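You operate a simulated robot arm through the tools that you are given. There is no shell and no other tool. Be economical: measure what you need, move in short steps, check, and stop when the job is done.

You are at the controls of a simulated robot arm. One attempt, no reset.

JOB
Take the blue spacer on the top of the red table and put it away on the top of the teal bench. Put one of the white blocks from the top of the red table on top of the orange dome. Put the silver resistor that says "22" from the top of the red table on the blue board. Take the green spacer and put it on the top of the yellow table. Put the kit box labelled "52" from the top of the cream table on the black cover and the kit box labelled "21" on the bed of the tray dock. Put the name plate on the top of the cream table away on the top of the grey table. Do these in any order. Set down upright: silver resistor.

The check looks at the end state, three seconds after you hand in, the way a careful person would. Anything else that was tipped, shoved, dropped, spilled or broken makes it a failure. Lids that push on must go on centred and level and be pressed home; caps that screw on are set level and turned clockwise until they are tight.

ROBOT AND FRAMES
A 7-joint arm with a vacuum gripper on a trunk, on a base that drives. Base frame: it is fixed to the floor where the robot stands at the start and does not move with it; the origin is under the middle of the robot, x ahead of it, y to its left, z up; the surface under the hand at the start is at about z = 0.8. Lengths are in m, angles in degrees, forces in N, time in s.
With the tool pointing down near the work surface it reaches from about 0.1 to 0.64 m from the robot's upright axis, wherever it stands. Its first joint turns from -115.0 to 115.0 degrees. Places, roughly: bed of the tray dock (26x22 cm) [-1.38, 0.38, 0.84]; black cover (10x10x1 cm) [0.4, -4.1, 0.8]; blue board [0.75, -1.5, 0.75]; blue spacer [0.5, 0, 0.75]; green spacer [0.25, -2.25, 0.75]; kit box [0.5, -4, 0.75]; name plate [0.5, -2.75, 0.75]; orange dome (8x8x8 cm) [0.4, -1.2, 0.8]; silver resistor [0.5, -1.5, 0.75]; top of the grey table [-1.5, -0.6, 0.8]; top of the teal bench [-2.2, 5.4, 0.8]; top of the yellow table [-1.5, -3.1, 0.8]; white block [0.75, -1.25, 0.75]. Payload 2.55 kg.
Tool frame: the origin (TCP) lies in the middle of the cups' lips, and z points out of the cups. The gripper has 1 cup of 0.044 m across, covering 0.044 by 0.044 m (tool x, y); the bellows give 0.02 m. With the vacuum on, a cup seals on a smooth face that it is pressed against (1 to 4 N); it does not hold porous or soft things. The pull reaches 55 N.
Orientation is that of the tool frame in the base frame, as a unit quaternion [w, x, y, z]. With the cups facing straight down, the tool's x points along the base's -x, its y along +y and its z along -z.

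CONTROLS
- The arm moves only by the tool move_arm. Its arguments are lists of equal length, an entry for each row: "valve": the vacuum: 1 switches it on, 0 off; "slide": the shift along the base's x, y, z in m, a list of three; "rot": the turn, a rotation vector about the base's x, y, z in rad, a list of three. In form: {"valve": [valve, ...], "slide": [[tx, ty, tz], ...], "rot": [[wx, wy, wz], ...]}. A call has 1 to 12 rows; each row shifts and turns the commanded pose from where the row before left it. Each row takes 0.2 s and may step no farther than 0.05 m and 8.6 degrees from the row before; otherwise, or with a gripper value out of range, the whole call is refused. Where a pose cannot be reached the arm comes as near as it can. A force on the tool above 40 N (or 10 N above the force at the start of the call, whichever is more), or a blocked arm, ends the call early, and 0.2 s more pass. The pull builds up within a second once a cup has sealed. Time passes only in rows, and 0.2 s behind the last, so rows that do not move give it time. It gives the time, the measured TCP pose, the force on the tool (base axes) and the pull of the vacuum at its end, in the units of the frame above (readings bear some noise), with the torque about the TCP (base axes, N m) and any sound that the robot's microphone picked up.
- Cameras (640 x 400 px; columns grow to the right, rows downward): "scene" is now at [0.0105, 0.1443, 1.7521]; the picture's right is [-0.56, -0.83, 0.00], its down [-0.68, 0.46, -0.56] and it looks along [0.47, -0.32, -0.83] (base axes); focal length 270 px, centre (320, 200). "wrist" rides on the gripper at [0.081, 0.006, -0.173] in the tool frame; the picture's right is [-0.08, 1.00, 0.00], its down [-0.89, -0.07, -0.45] and it looks along [-0.44, -0.04, 0.90] (tool axes); focal length 256 px, centre (320, 200). There is no depth. A picture from a camera that has moved, and an enlarged one, comes with that camera's place and axes in the base frame and with its lens. The place of the scene camera against the robot may be out by one fixed shift of up to 0.018 m in any direction.
- get_image(camera): a new picture of that camera. The clock stands still meanwhile.
- move_column(by): slides the trunk up (or, below 0, down) by that many m; the arm and the scene camera ride with it, the base frame stays. It gives what a move gives, with no picture.
- base_move(legs): drives the robot by 1 to 6 legs, each [ahead, left, turn to the left] in m, m and degrees, along the robot's own axes; the way and the turn of a leg run together, so that a leg with both is an arc; at most 1.5 m and 180 degrees a leg. The arm and the cameras ride along, it lands a little off, and it stops where it bumps. It gives what a move gives.
- head_to(pan, tilt): turns the head with the scene camera to pan (to the left, within 155 degrees either way) and tilt (down, from -29 to 69), counted from straight ahead of the robot. It gives what a move gives.
- enlarge(camera, box): a new picture of the part [left, top, right, bottom] of that camera's present view, enlarged. The clock stands still meanwhile.
- close_job(): hands the job in; it is judged then, once.

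Go step by step. Nothing tells you exact positions but the pictures and the camera data: compare them with the known pose of the tool, close in by small moves and look again before you grip or let go. The budget is 207 turns and 200 pictures, counting those below and the enlarged ones. Unless the task says otherwise, let go and move clear before handing in, and close with one line.

The tools are called after "Call:" as a command line: name --argument value ..., lists and objects as JSON in quotes. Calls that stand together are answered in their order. move_arm: Moves the arm, as the interface text tells. Its arguments: {"type":"object","properties":{"valve":{"type":"array","items":{"type":"number"}},"slide":{"type":"array","items":{"type":"array","items":{"type":"number"}}},"rot":{"type":"array","items":{"type":"array","items":{"type":"number"}}}},"required":["valve","slide","rot"]} The other tools are called the same way: move_column (by) slides the trunk up or down; base_move (legs) drives the base; head_to (pan, tilt) turns the head that bears the scene camera; get_image (camera) takes a picture; enlarge (camera, box) takes an enlarged picture of a part of a camera's view; close_job () hands the job in.

At the start:

```text
clock: 0.0
tool_pos: [0.4582, -0.1032, 1.0111]
orientation: [0.001, 0.0, 1.0, 0.0]
ft_force: [-0.4, 0.4, 0.8]
wrist_torque: [-0.04, -0.02, -0.02]
pull: 0.1
trunk travel left (down, up): [-0.85, 0.14]
robot x, y, heading: [0.0008, -0.0013, 0.2]
head pan, tilt: [-33.9, 55.6]
```

scene: 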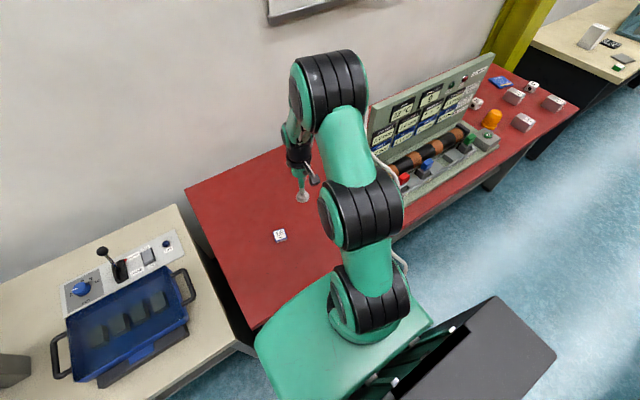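
wrist: 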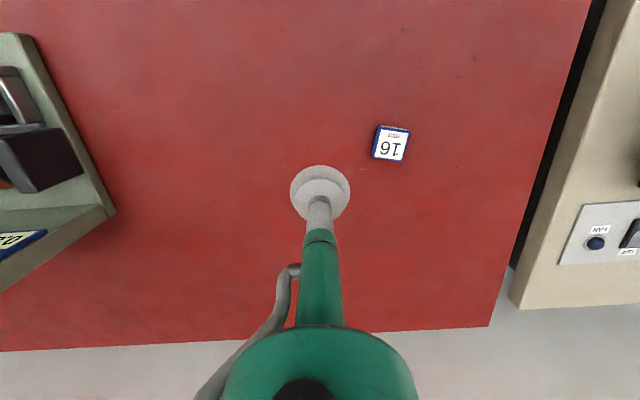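

I see the small blue item labelled "16" near (0.47, -0.005). First I'll look around before gripping it.

Call:
enlarge --camera "wrist" --box '[340, 100, 440, 190]'

Call:
enlarge --camera "scene" --box '[360, 30, 600, 200]'

Call:
head_to --pan 140 --tilt 25

Call:
get_image --camera "scene"

Call:
head_to --pan -140 --tilt 25

Call:
get_image --camera "scene"

```text
4.44 times, centred on (390, 145) of wrist
camera zoom: at [0.3776, -0.096, 1.1841], right [0.08, 1.0, 0.0], down [0.89, -0.07, 0.45], along [0.44, -0.04, -0.9], focal length 1138 px, centre (9, 444)
```

zoom: 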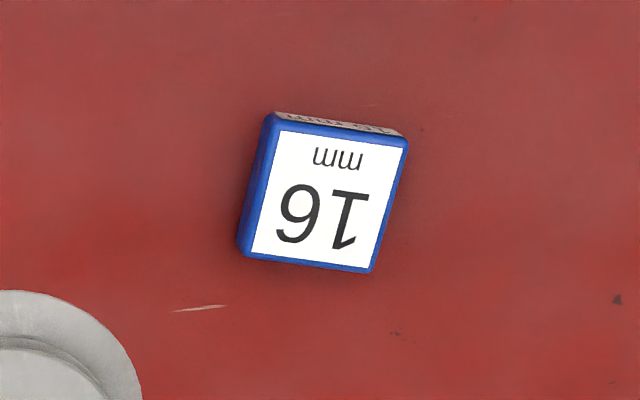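

```text
2.35 times, centred on (480, 115) of scene
camera zoom: at [0.0105, 0.1443, 1.7521], right [-0.56, -0.83, 0.0], down [-0.68, 0.46, -0.56], along [0.47, -0.32, -0.83], focal length 636 px, centre (-56, 400)
```

zoom: 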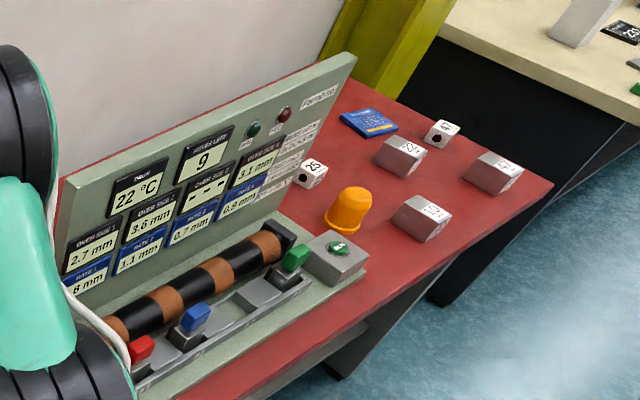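

```text
clock: 2.6
tool_pos: [0.4586, -0.1034, 1.0111]
orientation: [0.0, 0.0, 1.0, 0.0]
ft_force: [-0.3, -0.7, 0.7]
wrist_torque: [0.0, 0.02, 0.0]
pull: 0.0
trunk travel left (down, up): [-0.85, 0.14]
robot x, y, heading: [-0.0007, -0.0025, 0.1]
head pan, tilt: [140.0, 25.0]
```

```text
195 pictures are left
camera scene: at [-0.1193, 0.2435, 1.7968], right [0.64, 0.77, 0.0], down [0.32, -0.27, -0.91], along [-0.69, 0.58, -0.42], focal length 270 px, centre (320, 200)
```

scene: 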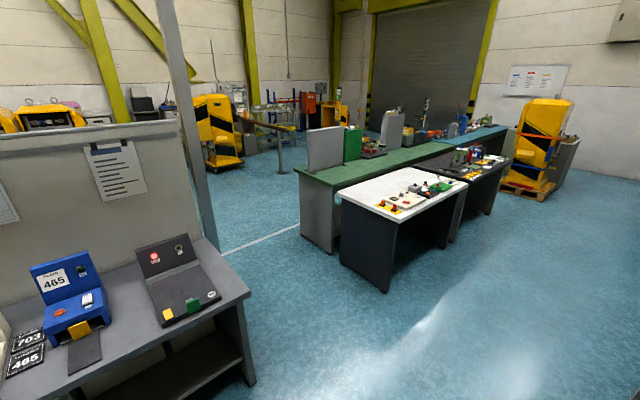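

```text
clock: 6.5
tool_pos: [0.4579, -0.1023, 1.0111]
orientation: [-0.001, 0.0, 1.0, 0.0]
ft_force: [0.0, -0.5, 0.0]
wrist_torque: [0.01, -0.03, -0.01]
pull: 0.0
trunk travel left (down, up): [-0.85, 0.14]
robot x, y, heading: [0.0019, -0.0005, -0.1]
head pan, tilt: [-140.0, 25.0]
```

```text
194 pictures are left
camera scene: at [-0.1194, 0.125, 1.7969], right [-0.64, 0.77, 0.0], down [0.32, 0.27, -0.91], along [-0.69, -0.58, -0.42], focal length 270 px, centre (320, 200)
```

scene: 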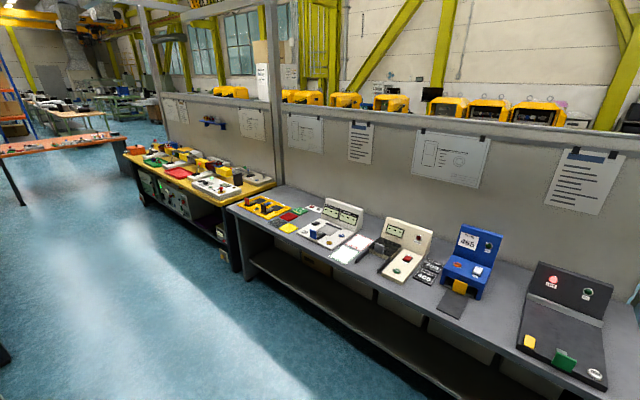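

The tray dock is at the right end of the grey table. I'll look at the other sides too.

Call:
head_to --pan -75 --tilt 25

Call:
get_image --camera "scene"

Call:
head_to --pan 75 --tilt 25

Call:
get_image --camera "scene"

```text
clock: 7.8
tool_pos: [0.4566, -0.103, 1.0116]
orientation: [0.001, 0.0, 1.0, 0.0]
ft_force: [-1.0, -0.1, 0.0]
wrist_torque: [0.04, 0.02, 0.0]
pull: 0.1
trunk travel left (down, up): [-0.85, 0.14]
robot x, y, heading: [-0.0001, 0.0017, 0.1]
head pan, tilt: [-75.0, 25.0]
```

```text
193 pictures are left
camera scene: at [-0.025, 0.0952, 1.7969], right [-0.97, -0.26, 0.0], down [-0.11, 0.41, -0.91], along [0.23, -0.88, -0.42], focal length 270 px, centre (320, 200)
```

scene: 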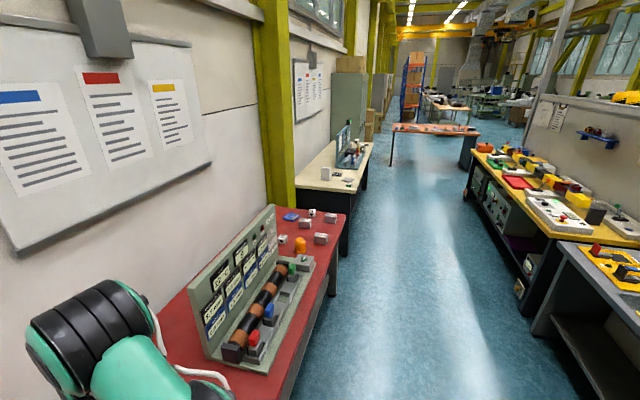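

```text
clock: 10.2
tool_pos: [0.4586, -0.1024, 1.0124]
orientation: [0.0, 0.0, 1.0, 0.0]
ft_force: [0.3, -0.3, 0.3]
wrist_torque: [0.02, 0.0, 0.02]
pull: 0.1
trunk travel left (down, up): [-0.85, 0.14]
robot x, y, heading: [-0.0022, -0.0023, 0.2]
head pan, tilt: [75.0, 25.0]
```

```text
192 pictures are left
camera scene: at [-0.0249, 0.2732, 1.7968], right [0.97, -0.26, 0.0], down [-0.11, -0.41, -0.91], along [0.23, 0.88, -0.42], focal length 270 px, centre (320, 200)
```

scene: 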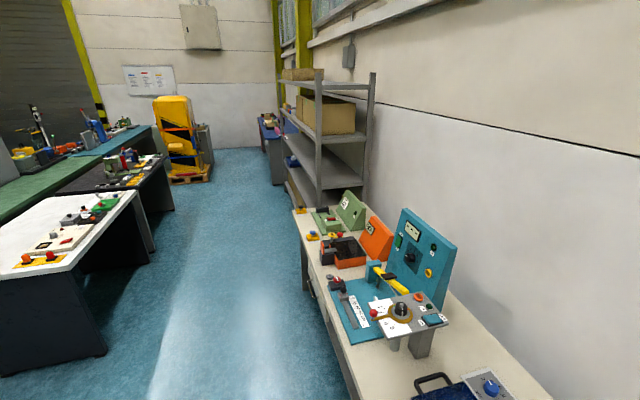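

The blue spacer goes first. I'm moving above it and will refine from the wrist view.

Call:
move_arm --valve '[0, 0, 0, 0]' --slide '[[0.008, 0.04, 0], [0.008, 0.04, 0], [0, 0.02, -0.04], [0, 0, -0.04]]' --rot '[[0, 0, 0], [0, 0, 0], [0, 0, 0], [0, 0, 0]]'

Call:
get_image --camera "wrist"

```text
clock: 11.2
tool_pos: [0.4763, -0.0021, 0.9307]
orientation: [0.0, 0.0, 1.0, 0.0]
ft_force: [-0.7, -0.6, 0.3]
wrist_torque: [-0.04, 0.01, 0.0]
pull: 0.1
trunk travel left (down, up): [-0.85, 0.14]
robot x, y, heading: [-0.0011, -0.0014, 0.1]
head pan, tilt: [75.0, 25.0]
```

```text
191 pictures are left
camera wrist: at [0.3958, 0.0031, 1.102], right [0.08, 1.0, 0.0], down [0.89, -0.07, 0.45], along [0.44, -0.04, -0.9], focal length 256 px, centre (320, 200)
```

wrist: 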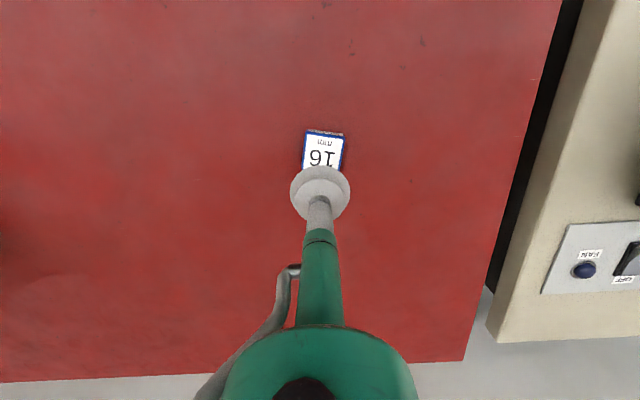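

The spacer's top is at about z = 0.811, centred near (0.478, 0). I'm descending with the vacuum on.

Call:
move_arm --valve '[0, 0, 0, 1, 1, 1, 1, 1, 1]' --slide '[[0.002, 0.001, -0.04], [0, 0, -0.04], [0, 0, -0.03], [0, 0, -0.008], [0, 0, -0.004], [0, 0, -0.002], [0, 0, 0], [0, 0, 0], [0, 0, 0]]' --rot '[[0, 0, 0], [0, 0, 0], [0, 0, 0], [0, 0, 0], [0, 0, 0], [0, 0, 0], [0, 0, 0], [0, 0, 0], [0, 0, 0]]'

```text
clock: 13.2
tool_pos: [0.4797, -0.0007, 0.8088]
orientation: [0.004, 0.0, 1.0, 0.0]
ft_force: [6.4, 0.4, 23.6]
wrist_torque: [-0.04, 0.13, 0.01]
pull: 54.7
trunk travel left (down, up): [-0.85, 0.14]
robot x, y, heading: [-0.0005, -0.0004, -0.1]
head pan, tilt: [75.0, 25.0]
```

It sealed (pull 54.7 N). I'll lift and retract, then back into the aisle and drive towards the teal bench.

Call:
move_arm --valve '[1, 1, 1, 1, 1, 1, 1, 1]' --slide '[[0, 0, 0.03], [0, 0, 0.05], [0, 0, 0.05], [0, 0, 0.05], [-0.03, 0, 0.05], [-0.04, 0, 0.04], [-0.04, 0, 0.03], [0, 0, 0]]' --rot '[[0, 0, 0], [0, 0, 0], [0, 0, 0], [0, 0, 0], [0, 0, 0], [0, 0, 0], [0, 0, 0], [0, 0, 0]]'

Call:
base_move --legs '[[-0.35, 0, 0], [0, 0, 90], [1.2, 0, 0], [1.2, 0, 0]]'

Call:
head_to --pan 35 --tilt 25

Call:
get_image --camera "scene"

```text
refused: row 5 steps farther than a row can; nothing moved
```

```text
clock: 30.6
tool_pos: [-0.3581, 2.8713, 0.8067]
orientation: [-0.001, 0.711, -0.703, 0.0]
ft_force: [-1.1, -0.9, 0.2]
wrist_torque: [-0.02, 0.01, 0.0]
pull: 55.0
trunk travel left (down, up): [-0.85, 0.14]
robot x, y, heading: [-0.3545, 2.3953, 90.6]
head pan, tilt: [75.0, 25.0]
```

```text
clock: 31.7
tool_pos: [-0.3578, 2.8716, 0.8074]
orientation: [0.0, 0.711, -0.703, 0.0]
ft_force: [0.1, 0.0, -1.3]
wrist_torque: [0.01, 0.0, -0.01]
pull: 55.0
trunk travel left (down, up): [-0.85, 0.14]
robot x, y, heading: [-0.3521, 2.3927, 90.6]
head pan, tilt: [35.0, 25.0]
```

```text
190 pictures are left
camera scene: at [-0.572, 2.4141, 1.7968], right [0.81, 0.58, 0.0], down [0.25, -0.34, -0.91], along [-0.53, 0.74, -0.42], focal length 270 px, centre (320, 200)
```

scene: 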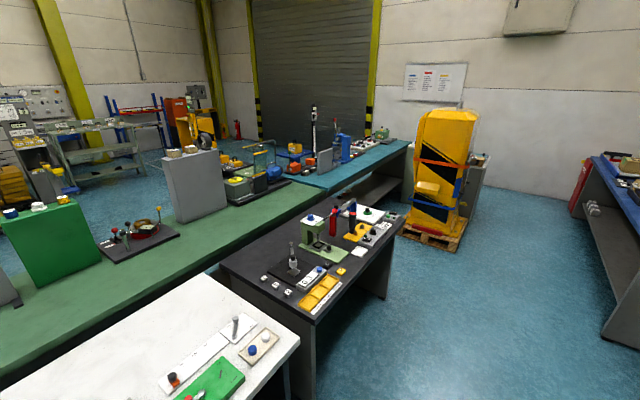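

The arm rows were refused because one step was too long, so the drive ran with the arm still low. Nothing was bumped and the spacer is still held. I'll lift now and wait for each result before the next dependent move.

Call:
move_arm --valve '[1, 1, 1, 1, 1, 1, 1, 1]' --slide '[[0, 0, 0.04], [0, 0, 0.045], [0, 0, 0.045], [0, 0, 0.045], [0, 0, 0.045], [0, 0, 0.045], [0, 0, 0.04], [0, 0, 0.03]]' --rot '[[0, 0, 0], [0, 0, 0], [0, 0, 0], [0, 0, 0], [0, 0, 0], [0, 0, 0], [0, 0, 0], [0, 0, 0]]'

Call:
enlarge --camera "scene" --box '[260, 90, 440, 220]'

Call:
get_image --camera "wrist"

```text
clock: 33.5
tool_pos: [-0.3582, 2.8676, 1.1413]
orientation: [0.0, 0.712, -0.702, -0.001]
ft_force: [0.0, 0.3, -1.0]
wrist_torque: [0.04, 0.0, 0.01]
pull: 54.9
trunk travel left (down, up): [-0.85, 0.14]
robot x, y, heading: [-0.3518, 2.3912, 90.6]
head pan, tilt: [35.0, 25.0]
```

```text
3.08 times, centred on (350, 155) of scene
camera zoom: at [-0.5719, 2.4133, 1.7968], right [0.81, 0.58, 0.0], down [0.25, -0.34, -0.91], along [-0.53, 0.74, -0.42], focal length 832 px, centre (228, 338)
```

zoom: 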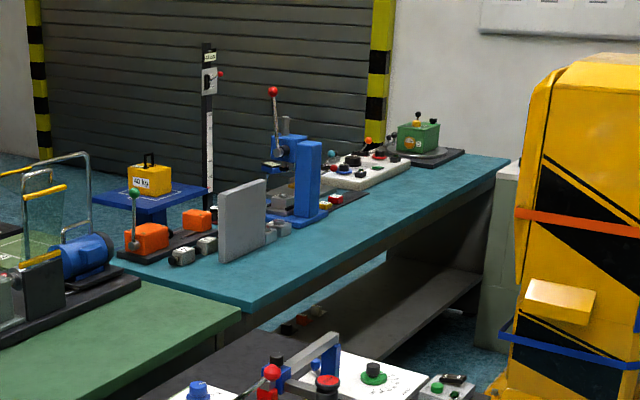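

```text
188 pictures are left
camera wrist: at [-0.3637, 2.7875, 1.3132], right [-1.0, 0.07, 0.0], down [0.06, 0.89, 0.45], along [0.03, 0.44, -0.9], focal length 256 px, centre (320, 200)
```

wrist: 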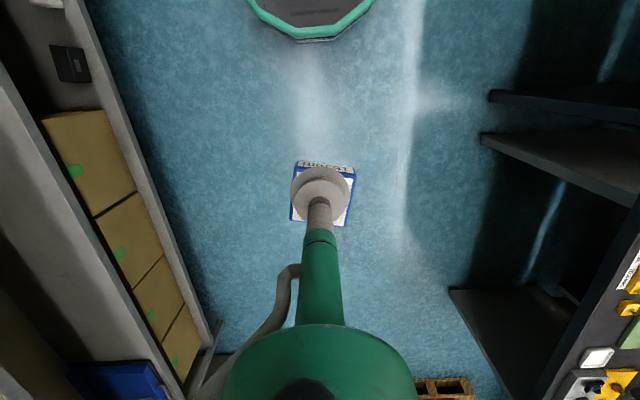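

The spacer is held well. The teal bench's front edge runs at about x = -1.92 for y from 4.4 to 7, with free space near (-2.05, 4.95). I'll drive to the gap between the dark table and the pallet.

Call:
base_move --legs '[[1.2, 0, 0], [1.2, -0.05, 0], [0, 0, 90]]'

Call:
head_to --pan 0 --tilt 35

Call:
get_image --camera "scene"

```text
clock: 49.0
tool_pos: [-0.7912, 4.7731, 1.1407]
orientation: [0.0, 1.0, 0.008, 0.0]
ft_force: [0.2, -0.6, -0.8]
wrist_torque: [0.0, 0.04, 0.0]
pull: 55.0
trunk travel left (down, up): [-0.85, 0.14]
robot x, y, heading: [-0.3174, 4.7792, -179.3]
head pan, tilt: [35.0, 25.0]
```

```text
clock: 50.0
tool_pos: [-0.792, 4.7732, 1.1393]
orientation: [0.0, 1.0, 0.008, 0.0]
ft_force: [-0.8, -0.7, -0.2]
wrist_torque: [0.0, 0.04, 0.0]
pull: 55.0
trunk travel left (down, up): [-0.85, 0.14]
robot x, y, heading: [-0.3158, 4.7793, -178.9]
head pan, tilt: [0.0, 35.0]
```

```text
187 pictures are left
camera scene: at [-0.3306, 4.6095, 1.7811], right [-0.02, 1.0, 0.0], down [0.57, 0.01, -0.82], along [-0.82, -0.01, -0.57], focal length 270 px, centre (320, 200)
```

scene: 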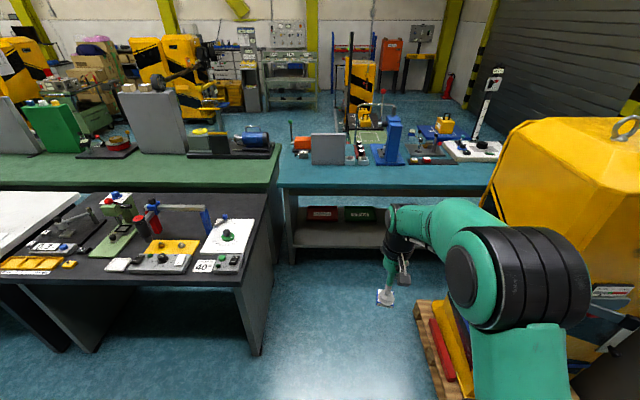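

The gap is clear: the table ends at y ≈ 4.27 and the pallet starts at y ≈ 5.31. I'm driving straight up to the teal bench.

Call:
base_move --legs '[[1.17, 0, 0]]'

Call:
get_image --camera "scene"

Call:
get_image --camera "wrist"

```text
clock: 56.0
tool_pos: [-1.955, 4.7381, 1.1398]
orientation: [0.0, 1.0, 0.016, 0.0]
ft_force: [-0.2, 0.3, -0.9]
wrist_torque: [0.01, -0.02, -0.02]
pull: 55.3
trunk travel left (down, up): [-0.85, 0.14]
robot x, y, heading: [-1.4835, 4.7499, -178.3]
head pan, tilt: [0.0, 35.0]
```

```text
186 pictures are left
camera scene: at [-1.4922, 4.5814, 1.7811], right [-0.03, 1.0, 0.0], down [0.57, 0.02, -0.82], along [-0.82, -0.03, -0.57], focal length 270 px, centre (320, 200)
```

scene: 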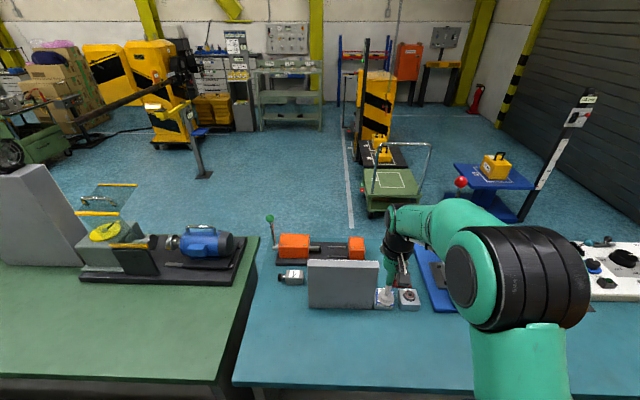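

```text
185 pictures are left
camera wrist: at [-1.8749, 4.7339, 1.3125], right [-0.05, -1.0, 0.0], down [-0.89, 0.04, 0.45], along [-0.44, 0.02, -0.9], focal length 256 px, centre (320, 200)
```

wrist: 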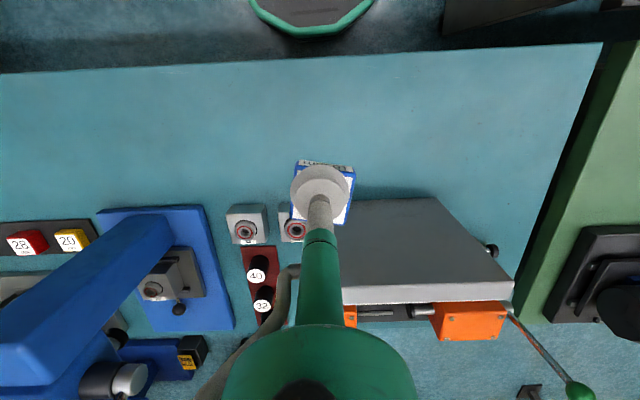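

The spot below the tool is free. I'm lowering most of the way.

Call:
move_arm --valve '[1, 1, 1, 1, 1, 1, 1]' --slide '[[0.01, 0.02, -0.04], [0, 0.01, -0.045], [0, 0, -0.045], [0, 0, -0.045], [0, 0, -0.045], [0, 0, -0.045], [0, 0, -0.02]]' --rot '[[0, 0, 0], [0, 0, 0], [0, 0, 0], [0, 0, 0], [0, 0, 0], [0, 0, 0], [0, 0, 0]]'

Call:
get_image --camera "wrist"

```text
clock: 57.8
tool_pos: [-1.9521, 4.7678, 0.8597]
orientation: [-0.001, 1.0, 0.016, -0.009]
ft_force: [7.8, 0.8, 24.5]
wrist_torque: [-0.03, -0.31, 0.02]
pull: 55.1
trunk travel left (down, up): [-0.85, 0.14]
robot x, y, heading: [-1.4803, 4.7524, -178.3]
head pan, tilt: [0.0, 35.0]
stopped in row 7: the force on the tool passed its limit at 40 N (the readings are from after the stop); the commanded pose is now the measured one
```

```text
184 pictures are left
camera wrist: at [-1.8681, 4.7644, 1.0309], right [-0.05, -1.0, 0.0], down [-0.89, 0.04, 0.46], along [-0.46, 0.02, -0.89], focal length 256 px, centre (320, 200)
```

wrist: 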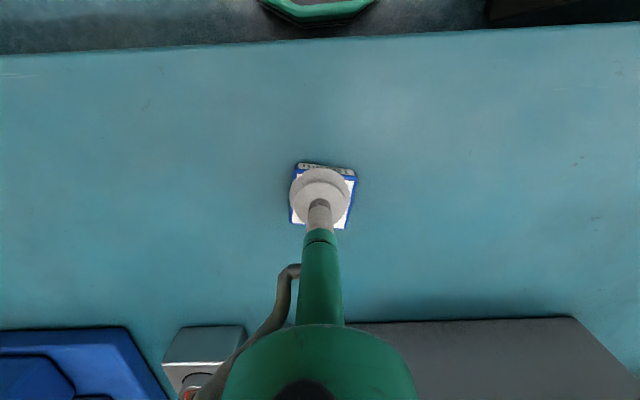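

It has touched down, with the teal top higher than I thought. I'll ease up, release and lift.

Call:
move_arm --valve '[1, 0, 0, 0, 0, 0, 0, 0, 0, 0, 0]' --slide '[[0, 0, 0.002], [0, 0, 0], [0, 0, 0], [0, 0, 0], [0, 0, 0], [0, 0, 0.01], [0, 0, 0.03], [0, 0, 0.045], [0, 0, 0.045], [0, 0, 0.045], [0, 0, 0.045]]' --rot '[[0, 0, 0], [0, 0, 0], [0, 0, 0], [0, 0, 0], [0, 0, 0], [0, 0, 0], [0, 0, 0], [0, 0, 0], [0, 0, 0], [0, 0, 0], [0, 0, 0]]'

Call:
get_image --camera "wrist"

```text
clock: 60.1
tool_pos: [-1.951, 4.766, 1.0791]
orientation: [-0.001, 1.0, 0.017, -0.006]
ft_force: [0.3, -0.3, 0.2]
wrist_torque: [0.02, 0.01, 0.01]
pull: 0.0
trunk travel left (down, up): [-0.85, 0.14]
robot x, y, heading: [-1.4795, 4.7519, -178.2]
head pan, tilt: [0.0, 35.0]
```

```text
183 pictures are left
camera wrist: at [-1.868, 4.7639, 1.2506], right [-0.05, -1.0, 0.0], down [-0.89, 0.04, 0.46], along [-0.46, 0.02, -0.89], focal length 256 px, centre (320, 200)
```

wrist: 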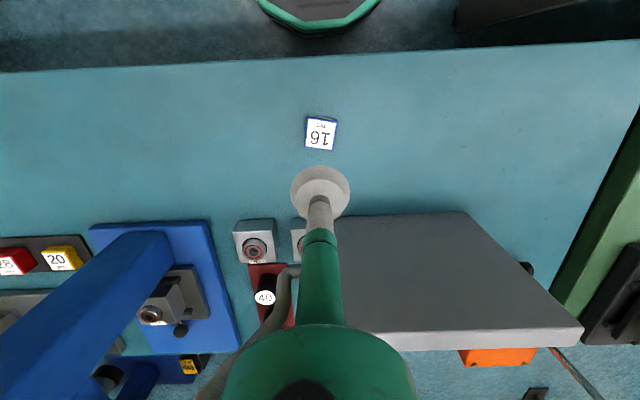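

The blue spacer is on the teal bench. I'm backing out and driving sideways to the south end of the red table.

Call:
move_arm --valve '[0, 0, 0]' --slide '[[0, 0, 0.04], [0.02, 0, 0.03], [0.02, 0, 0.02]]' --rot '[[0, -0.012, 0], [0, 0, 0], [0, 0, 0]]'

Call:
base_move --legs '[[-1.1, 0, 0], [0, 0, -1.8], [0, 1.5, 0], [0, 1.5, 0], [0, 1.5, 0]]'

```text
clock: 61.0
tool_pos: [-1.9128, 4.7687, 1.1691]
orientation: [-0.001, 1.0, 0.015, 0.0]
ft_force: [0.5, 0.5, 0.1]
wrist_torque: [-0.03, 0.0, 0.0]
pull: 0.1
trunk travel left (down, up): [-0.85, 0.14]
robot x, y, heading: [-1.4832, 4.7531, -178.2]
head pan, tilt: [0.0, 35.0]
```

```text
clock: 88.2
tool_pos: [-0.5868, 0.2958, 1.1689]
orientation: [0.0, 1.0, 0.017, -0.001]
ft_force: [0.2, -0.3, 0.2]
wrist_torque: [0.0, 0.0, 0.0]
pull: 0.0
trunk travel left (down, up): [-0.85, 0.14]
robot x, y, heading: [-0.1562, 0.2801, -178.0]
head pan, tilt: [0.0, 35.0]
```

Call:
base_move --legs '[[0.2, 0, 0], [0.0, 1.5, 0], [0, 0, 178]]'

Call:
head_to --pan 0 --tilt 45

Call:
get_image --camera "scene"

```text
clock: 104.2
tool_pos: [0.1176, -1.2472, 1.1683]
orientation: [0.001, -0.009, 1.0, 0.0]
ft_force: [0.2, -0.2, -0.6]
wrist_torque: [-0.01, -0.02, 0.0]
pull: 0.1
trunk travel left (down, up): [-0.85, 0.14]
robot x, y, heading: [-0.3137, -1.2249, 1.3]
head pan, tilt: [0.0, 35.0]
```

```text
clock: 104.9
tool_pos: [0.117, -1.2469, 1.1681]
orientation: [0.001, -0.009, 1.0, -0.001]
ft_force: [-0.1, -0.3, -0.5]
wrist_torque: [-0.01, -0.04, -0.04]
pull: 0.0
trunk travel left (down, up): [-0.85, 0.14]
robot x, y, heading: [-0.3169, -1.2223, 1.3]
head pan, tilt: [0.0, 45.0]
```

```text
182 pictures are left
camera scene: at [-0.2851, -1.0397, 1.7663], right [0.02, -1.0, 0.0], down [-0.71, -0.01, -0.71], along [0.71, 0.01, -0.71], focal length 270 px, centre (320, 200)
```

scene: 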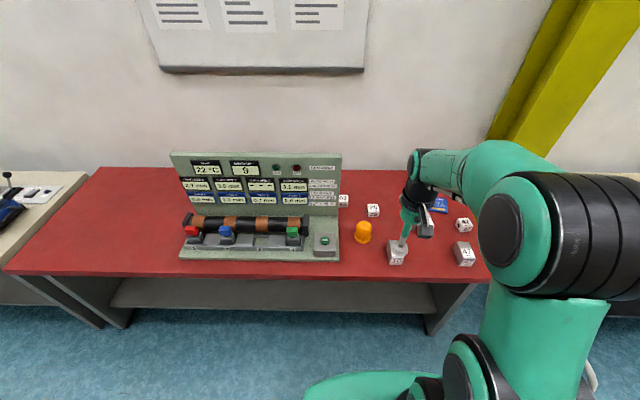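

The south end of the red table is in view: the dome is near (0.43, -1.23), the board near (0.67, -1.63). I'll move closer and then identify the pieces.

Call:
base_move --legs '[[0, -0.22, -1.3], [0.35, 0, 0]]'

Call:
get_image --camera "scene"

Call:
get_image --camera "wrist"

```text
clock: 108.4
tool_pos: [0.4682, -1.4796, 1.1684]
orientation: [0.001, 0.002, 1.0, -0.001]
ft_force: [-0.1, 0.8, -0.1]
wrist_torque: [0.01, 0.02, -0.01]
pull: 0.0
trunk travel left (down, up): [-0.85, 0.14]
robot x, y, heading: [0.0406, -1.4475, -0.4]
head pan, tilt: [0.0, 45.0]
```

```text
181 pictures are left
camera scene: at [0.0707, -1.2609, 1.7663], right [0.0, -1.0, 0.0], down [-0.71, 0.0, -0.71], along [0.71, 0.0, -0.71], focal length 270 px, centre (320, 200)
```

scene: 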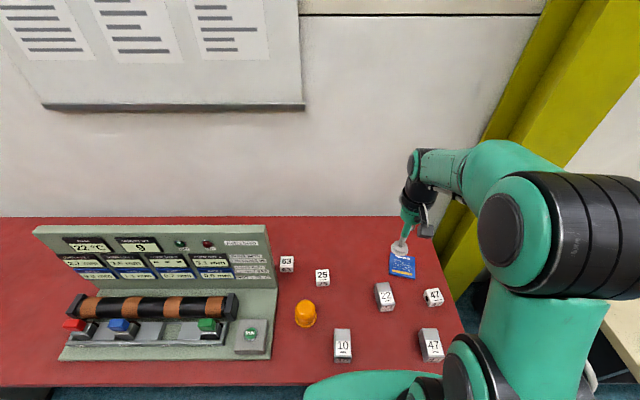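

```text
180 pictures are left
camera wrist: at [0.3869, -1.4712, 1.3413], right [0.08, 1.0, 0.0], down [0.89, -0.07, 0.45], along [0.45, -0.04, -0.89], focal length 256 px, centre (320, 200)
```

wrist: 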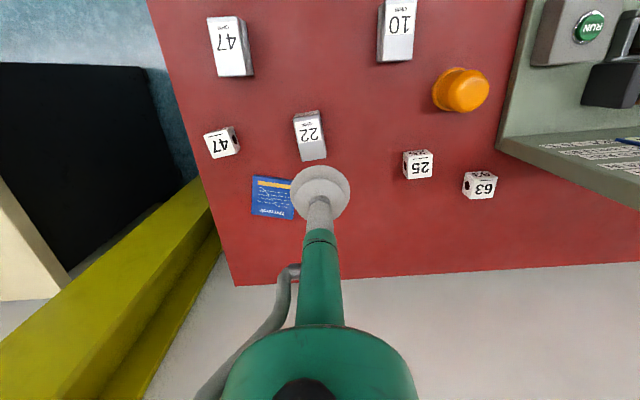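

Call:
enlarge --camera "wrist" --box '[190, 80, 510, 280]'

Call:
enlarge --camera "scene" --box '[270, 230, 450, 370]'

```text
2.00 times, centred on (350, 180) of wrist
camera zoom: at [0.3869, -1.4712, 1.3413], right [0.08, 1.0, 0.0], down [0.89, -0.07, 0.45], along [0.45, -0.04, -0.89], focal length 512 px, centre (260, 240)
```

zoom: 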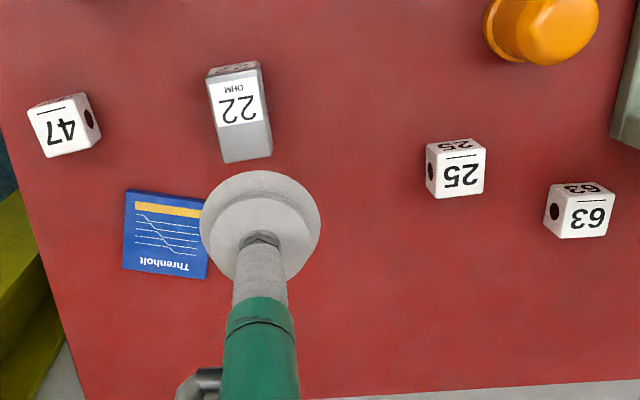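

```text
2.86 times, centred on (360, 300) of scene
camera zoom: at [0.0707, -1.2609, 1.7663], right [0.0, -1.0, 0.0], down [-0.71, 0.0, -0.71], along [0.71, 0.0, -0.71], focal length 773 px, centre (206, -86)
```

zoom: 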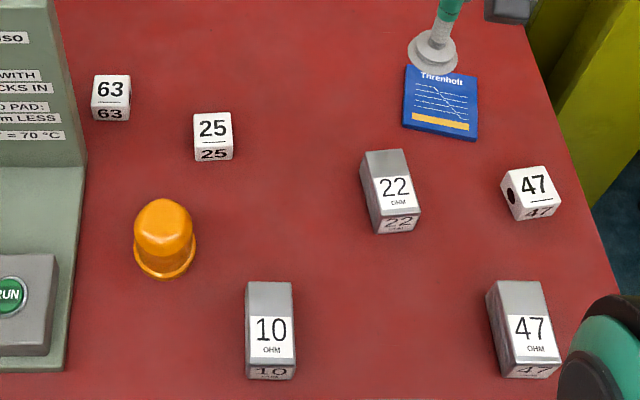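

I've identified resistor "22", the white blocks 25, 63 and 47, and the blue board. I'm moving over the "22" resistor.

Call:
move_arm --valve '[0, 0, 0, 0, 0]' --slide '[[0.02, -0.01, -0.04], [0.014, -0.012, -0.04], [0, 0, -0.045], [0, 0, -0.045], [0, 0, -0.03]]' --rot '[[0, 0, 0], [0, 0, 0], [0, 0, 0], [0, 0, 0], [0, 0, 0]]'

Call:
get_image --camera "wrist"

```text
clock: 109.6
tool_pos: [0.503, -1.5003, 0.9702]
orientation: [0.001, 0.003, 1.0, -0.001]
ft_force: [-1.0, 0.8, 0.2]
wrist_torque: [0.03, 0.0, 0.0]
pull: 0.0
trunk travel left (down, up): [-0.85, 0.14]
robot x, y, heading: [0.0367, -1.4426, -0.2]
head pan, tilt: [0.0, 45.0]
```

```text
177 pictures are left
camera wrist: at [0.4226, -1.4929, 1.1417], right [0.08, 1.0, 0.0], down [0.89, -0.07, 0.45], along [0.45, -0.04, -0.89], focal length 256 px, centre (320, 200)
```

wrist: 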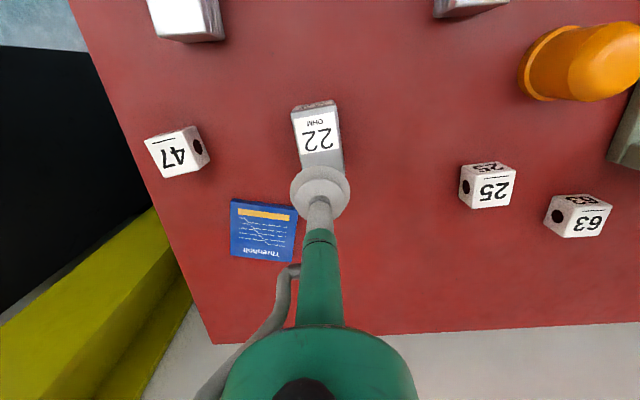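

The resistor's top is centred about (0.500, -1.501) at z ≈ 0.855. I'm descending gently with the vacuum on.

Call:
move_arm --valve '[0, 0, 1, 1, 1, 1, 1, 1]' --slide '[[-0.002, 0, -0.04], [0, 0, -0.04], [0, 0, -0.022], [0, 0, -0.005], [0, 0, -0.005], [0, 0, -0.004], [0, 0, 0], [0, 0, 0]]' --rot '[[0, 0, 0], [0, 0, 0], [0, 0, 0], [0, 0, 0], [0, 0, 0], [0, 0, 0], [0, 0, 0], [0, 0, 0]]'

```text
clock: 111.4
tool_pos: [0.5001, -1.5, 0.8538]
orientation: [0.002, 0.002, 1.0, -0.001]
ft_force: [0.4, -0.3, 10.3]
wrist_torque: [0.03, 0.31, -0.01]
pull: 54.8
trunk travel left (down, up): [-0.85, 0.14]
robot x, y, heading: [0.0341, -1.4464, -0.2]
head pan, tilt: [0.0, 45.0]
```

It's held. I'm lifting it, and I'll then strafe right to gain reach to the board.

Call:
move_arm --valve '[1, 1, 1, 1, 1, 1]' --slide '[[0, 0, 0.02], [0, 0, 0.03], [0, 0, 0.04], [0, 0, 0.04], [0, 0, 0.02], [0, 0, 0]]' --rot '[[0, 0, 0], [0, 0, 0], [0, 0, 0], [0, 0, -0.14], [0, 0, -0.14], [0, 0, 0]]'

Call:
base_move --legs '[[0, -0.13, 0]]'

Call:
get_image --camera "wrist"

```text
clock: 112.8
tool_pos: [0.4992, -1.4996, 1.0038]
orientation: [0.0, 0.143, 0.99, -0.001]
ft_force: [-0.1, 1.3, -3.3]
wrist_torque: [-0.01, 0.0, 0.02]
pull: 55.2
trunk travel left (down, up): [-0.85, 0.14]
robot x, y, heading: [0.0389, -1.4417, -0.5]
head pan, tilt: [0.0, 45.0]
```

```text
clock: 114.1
tool_pos: [0.498, -1.6315, 1.0039]
orientation: [0.001, 0.142, 0.99, 0.001]
ft_force: [0.6, -0.9, -3.3]
wrist_torque: [0.06, 0.02, 0.02]
pull: 55.3
trunk travel left (down, up): [-0.85, 0.14]
robot x, y, heading: [0.0332, -1.5758, -0.3]
head pan, tilt: [0.0, 45.0]
```

```text
176 pictures are left
camera wrist: at [0.422, -1.6023, 1.1757], right [0.36, 0.93, 0.0], down [0.84, -0.32, 0.45], along [0.42, -0.16, -0.89], focal length 256 px, centre (320, 200)
```

wrist: 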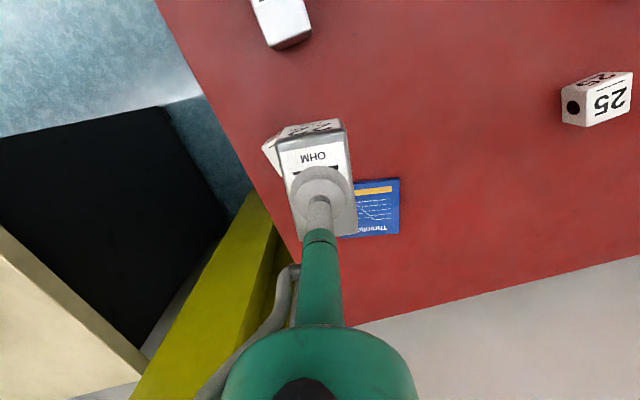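

I'm carrying the resistor over the board centre, about (0.648, -1.604), with a bit more turn to align it.

Call:
move_arm --valve '[1, 1, 1, 1, 1, 1]' --slide '[[0.04, 0.01, 0], [0.04, 0.01, 0], [0.04, 0.008, 0], [0.03, 0, -0.02], [0, 0, -0.04], [0, 0, -0.02]]' --rot '[[0, 0, -0.06], [0, 0, -0.06], [0, 0, 0], [0, 0, 0], [0, 0, 0], [0, 0, 0]]'

Call:
get_image --camera "wrist"

Call:
enlarge --camera "scene" --box '[270, 200, 470, 330]'

```text
clock: 115.5
tool_pos: [0.6465, -1.6036, 0.924]
orientation: [0.0, 0.203, 0.979, -0.002]
ft_force: [-0.2, -0.3, -3.1]
wrist_torque: [-0.03, 0.04, 0.01]
pull: 55.2
trunk travel left (down, up): [-0.85, 0.14]
robot x, y, heading: [0.0339, -1.5731, -0.4]
head pan, tilt: [0.0, 45.0]
```

```text
175 pictures are left
camera wrist: at [0.5748, -1.5652, 1.096], right [0.47, 0.88, 0.0], down [0.79, -0.42, 0.45], along [0.39, -0.21, -0.89], focal length 256 px, centre (320, 200)
```

wrist: 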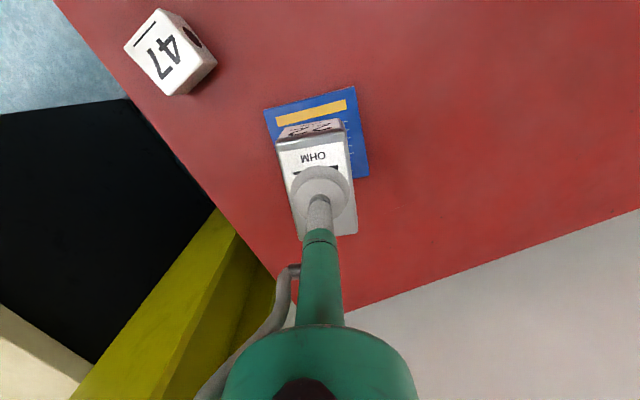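

```text
3.08 times, centred on (370, 265) of scene
camera zoom: at [0.0697, -1.3916, 1.7663], right [-0.01, -1.0, 0.0], down [-0.71, 0.0, -0.71], along [0.71, 0.0, -0.71], focal length 832 px, centre (166, 0)
```

zoom: 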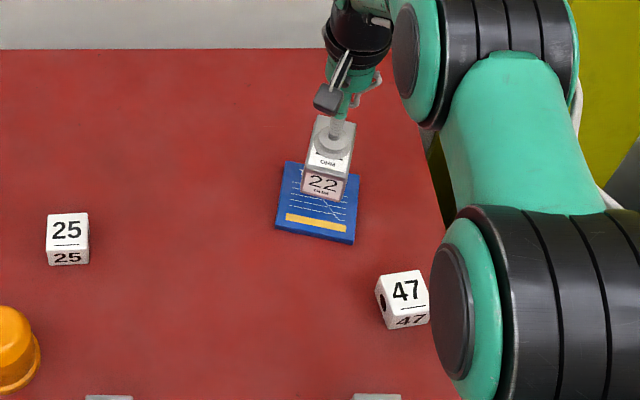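

It's well aligned. I'm lowering with a small x correction, gently until contact.

Call:
move_arm --valve '[1, 1, 1, 1, 1]' --slide '[[-0.005, 0, -0.03], [0, 0, -0.015], [0, 0, -0.006], [0, 0, -0.004], [0, 0, 0]]' --rot '[[0, 0, 0], [0, 0, 0], [0, 0, 0], [0, 0, 0], [0, 0, 0]]'

Call:
get_image --camera "wrist"

```text
clock: 116.7
tool_pos: [0.6425, -1.6031, 0.8692]
orientation: [0.001, 0.201, 0.98, -0.001]
ft_force: [0.4, -0.3, -3.5]
wrist_torque: [0.03, -0.01, -0.02]
pull: 55.1
trunk travel left (down, up): [-0.85, 0.14]
robot x, y, heading: [0.0321, -1.5741, -0.5]
head pan, tilt: [0.0, 45.0]
```

```text
173 pictures are left
camera wrist: at [0.5706, -1.564, 1.041], right [0.47, 0.88, 0.0], down [0.79, -0.42, 0.45], along [0.4, -0.21, -0.89], focal length 256 px, centre (320, 200)
```

wrist: 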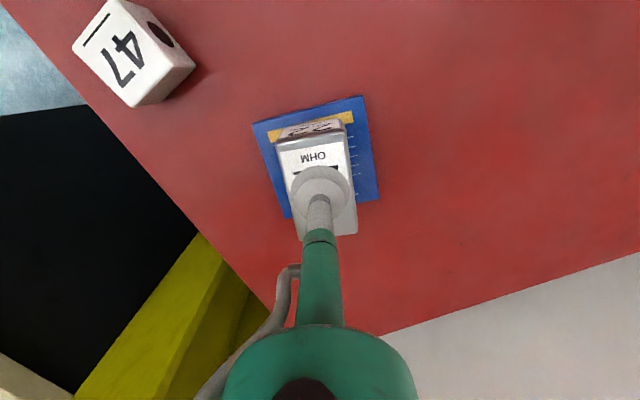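

Call:
move_arm --valve '[1, 1, 1, 1]' --slide '[[0, 0, -0.003], [0, 0, -0.003], [0, 0, -0.002], [0, 0, 0]]' --rot '[[0, 0, 0], [0, 0, 0], [0, 0, 0], [0, 0, 0]]'

```text
clock: 117.7
tool_pos: [0.6425, -1.6025, 0.8645]
orientation: [0.005, 0.201, 0.98, 0.0]
ft_force: [-2.2, 1.6, 24.1]
wrist_torque: [0.06, 0.48, -0.01]
pull: 54.4
trunk travel left (down, up): [-0.85, 0.14]
robot x, y, heading: [0.0377, -1.5768, -0.2]
head pan, tilt: [0.0, 45.0]
```

Contact. Now I'll release and lift clear.

Call:
move_arm --valve '[1, 0, 0, 0, 0, 0, 0, 0, 0]' --slide '[[0, 0, 0.002], [0, 0, 0], [0, 0, 0], [0, 0, 0], [0, 0, 0], [0, 0, 0.01], [0, 0, 0.04], [0, 0, 0.045], [0, 0, 0.045]]' --rot '[[0, 0, 0], [0, 0, 0], [0, 0, 0], [0, 0, 0], [0, 0, 0], [0, 0, 0], [0, 0, 0], [0, 0, 0], [0, 0, 0]]'

Call:
get_image --camera "wrist"

```text
clock: 119.7
tool_pos: [0.6438, -1.6007, 1.0036]
orientation: [0.001, 0.202, 0.979, -0.001]
ft_force: [-0.3, 0.3, 0.6]
wrist_torque: [0.03, -0.03, -0.01]
pull: 0.1
trunk travel left (down, up): [-0.85, 0.14]
robot x, y, heading: [0.0351, -1.5765, -0.3]
head pan, tilt: [0.0, 45.0]
```

```text
172 pictures are left
camera wrist: at [0.5713, -1.5615, 1.1757], right [0.47, 0.88, 0.0], down [0.79, -0.42, 0.45], along [0.4, -0.21, -0.89], focal length 256 px, centre (320, 200)
```

wrist: 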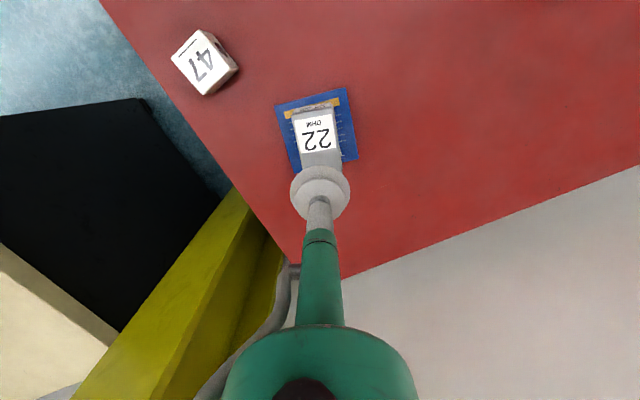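

The resistor sits on the board. Next is white block "25" to the dome: I'll rotate back, raise and strafe left.

Call:
move_arm --valve '[0, 0, 0, 0]' --slide '[[-0.02, 0, 0.03], [-0.03, 0, 0.02], [-0.03, 0, 0.02], [-0.03, 0, 0.02]]' --rot '[[0, 0, 0.1], [0, 0, 0.1], [0, 0, 0.1], [0, 0, 0.1]]'

Call:
base_move --legs '[[0, 0.28, 0]]'

Call:
get_image --camera "wrist"

Call:
get_image --camera "scene"

```text
clock: 120.7
tool_pos: [0.5295, -1.6015, 1.0915]
orientation: [0.002, 0.002, 1.0, -0.001]
ft_force: [0.5, 0.2, -0.4]
wrist_torque: [0.04, -0.03, 0.01]
pull: 0.1
trunk travel left (down, up): [-0.85, 0.14]
robot x, y, heading: [0.0332, -1.5752, -0.2]
head pan, tilt: [0.0, 45.0]
```

```text
clock: 122.7
tool_pos: [0.5353, -1.3175, 1.0915]
orientation: [0.001, 0.003, 1.0, -0.001]
ft_force: [-0.6, 0.9, -0.4]
wrist_torque: [-0.04, 0.0, -0.02]
pull: 0.1
trunk travel left (down, up): [-0.85, 0.14]
robot x, y, heading: [0.0385, -1.2924, -0.5]
head pan, tilt: [0.0, 45.0]
```

```text
171 pictures are left
camera wrist: at [0.4528, -1.3112, 1.2638], right [0.08, 1.0, 0.0], down [0.89, -0.08, 0.45], along [0.45, -0.04, -0.89], focal length 256 px, centre (320, 200)
```

wrist: 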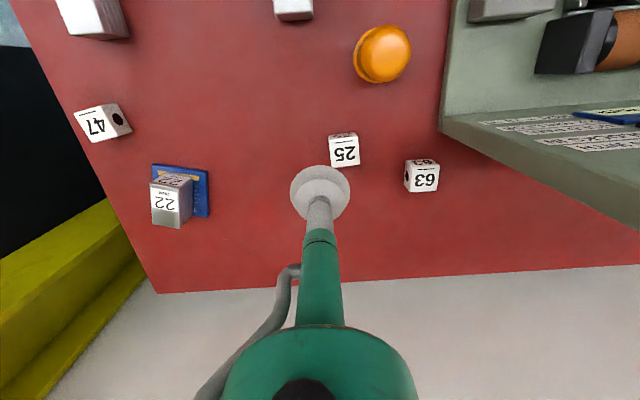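

```text
170 pictures are left
camera scene: at [0.0705, -1.1081, 1.7662], right [-0.01, -1.0, 0.0], down [-0.71, 0.0, -0.71], along [0.71, 0.0, -0.71], focal length 270 px, centre (320, 200)
```

scene: 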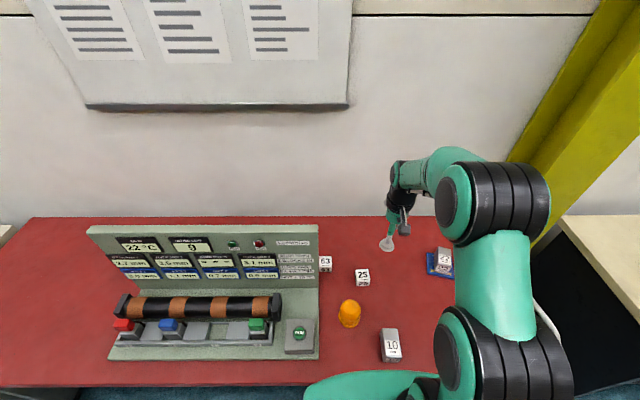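

Call:
move_arm --valve '[0, 0, 0, 0]' --slide '[[0.025, 0.02, -0.03], [0.024, 0.02, -0.03], [0, 0, -0.045], [0, 0, -0.045]]' --rot '[[0, 0, 0], [0, 0, 0], [0, 0, 0], [0, 0, 0]]'

Call:
get_image --camera "wrist"

```text
clock: 123.7
tool_pos: [0.5847, -1.2786, 0.9378]
orientation: [0.001, 0.003, 1.0, -0.001]
ft_force: [0.9, 0.4, 0.7]
wrist_torque: [-0.02, 0.0, 0.01]
pull: 0.0
trunk travel left (down, up): [-0.85, 0.14]
robot x, y, heading: [0.0368, -1.2967, -0.2]
head pan, tilt: [0.0, 45.0]
```

```text
169 pictures are left
camera wrist: at [0.5031, -1.2712, 1.1101], right [0.08, 1.0, 0.0], down [0.89, -0.08, 0.45], along [0.45, -0.04, -0.89], focal length 256 px, centre (320, 200)
```

wrist: 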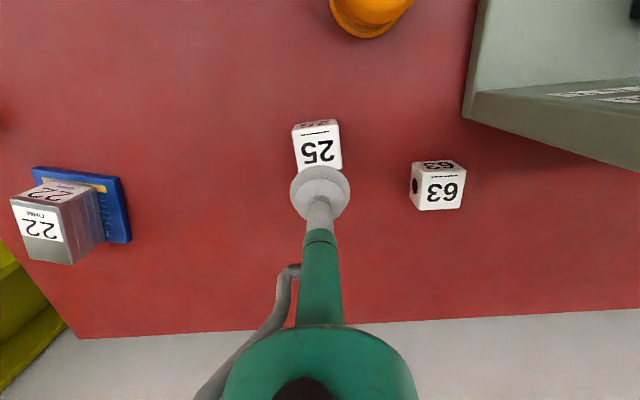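

Call:
move_arm --valve '[0, 0, 1, 1, 1, 1, 1, 1]' --slide '[[-0.005, -0.001, -0.04], [0, 0, -0.035], [0, 0, -0.006], [0, 0, -0.005], [0, 0, -0.005], [0, 0, -0.003], [0, 0, 0], [0, 0, 0]]' --rot '[[0, 0, 0], [0, 0, 0], [0, 0, 0], [0, 0, 0], [0, 0, 0], [0, 0, 0], [0, 0, 0], [0, 0, 0]]'

```text
clock: 125.5
tool_pos: [0.5762, -1.2797, 0.8463]
orientation: [0.001, 0.003, 1.0, -0.001]
ft_force: [-0.5, 0.0, -0.2]
wrist_torque: [0.02, 0.03, 0.01]
pull: 54.7
trunk travel left (down, up): [-0.85, 0.14]
robot x, y, heading: [0.0365, -1.29, -0.3]
head pan, tilt: [0.0, 45.0]
```

The block is held. I'm lifting it and moving near the dome.

Call:
move_arm --valve '[1, 1, 1, 1, 1, 1, 1, 1]' --slide '[[0, 0, 0.03], [0, 0, 0.04], [0, 0, 0.045], [0, 0, 0.045], [-0.03, 0.01, 0.035], [-0.04, 0.02, 0], [-0.04, 0.02, 0], [-0.02, 0, 0]]' --rot '[[0, 0, 0], [0, 0, 0], [0, 0, 0], [0, 0, 0], [0, 0, 0], [0, 0, 0], [0, 0, 0], [0, 0, 0]]'

Call:
get_image --camera "wrist"

Call:
enlarge --camera "scene" --box '[300, 240, 420, 340]'

```text
clock: 127.3
tool_pos: [0.4484, -1.2316, 1.0405]
orientation: [0.002, 0.004, 1.0, 0.0]
ft_force: [-0.5, 0.4, -2.4]
wrist_torque: [-0.01, -0.01, -0.05]
pull: 54.9
trunk travel left (down, up): [-0.85, 0.14]
robot x, y, heading: [0.0371, -1.292, -0.1]
head pan, tilt: [0.0, 45.0]
```

```text
168 pictures are left
camera wrist: at [0.3671, -1.224, 1.2133], right [0.09, 1.0, 0.0], down [0.89, -0.08, 0.45], along [0.45, -0.04, -0.89], focal length 256 px, centre (320, 200)
```

wrist: 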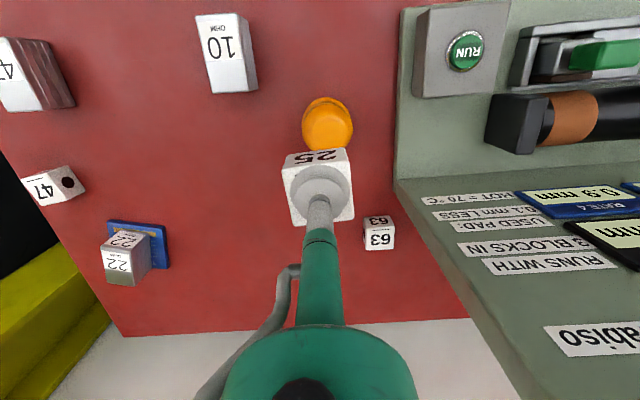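

```text
4.00 times, centred on (360, 290) of scene
camera zoom: at [0.0703, -1.1095, 1.7663], right [-0.01, -1.0, 0.0], down [-0.71, 0.0, -0.71], along [0.71, 0.0, -0.71], focal length 1082 px, centre (160, -160)
```

zoom: 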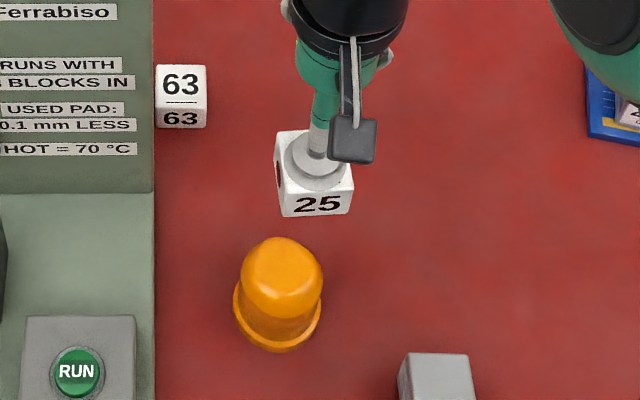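

Call:
enlarge --camera "wrist" --box '[270, 70, 390, 170]'

```text
4.00 times, centred on (330, 120) of wrist
camera zoom: at [0.3671, -1.224, 1.2133], right [0.09, 1.0, 0.0], down [0.89, -0.08, 0.45], along [0.45, -0.04, -0.89], focal length 1024 px, centre (280, 520)
```

zoom: 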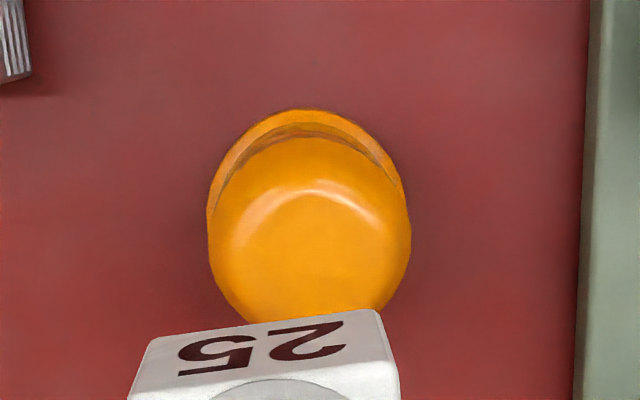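

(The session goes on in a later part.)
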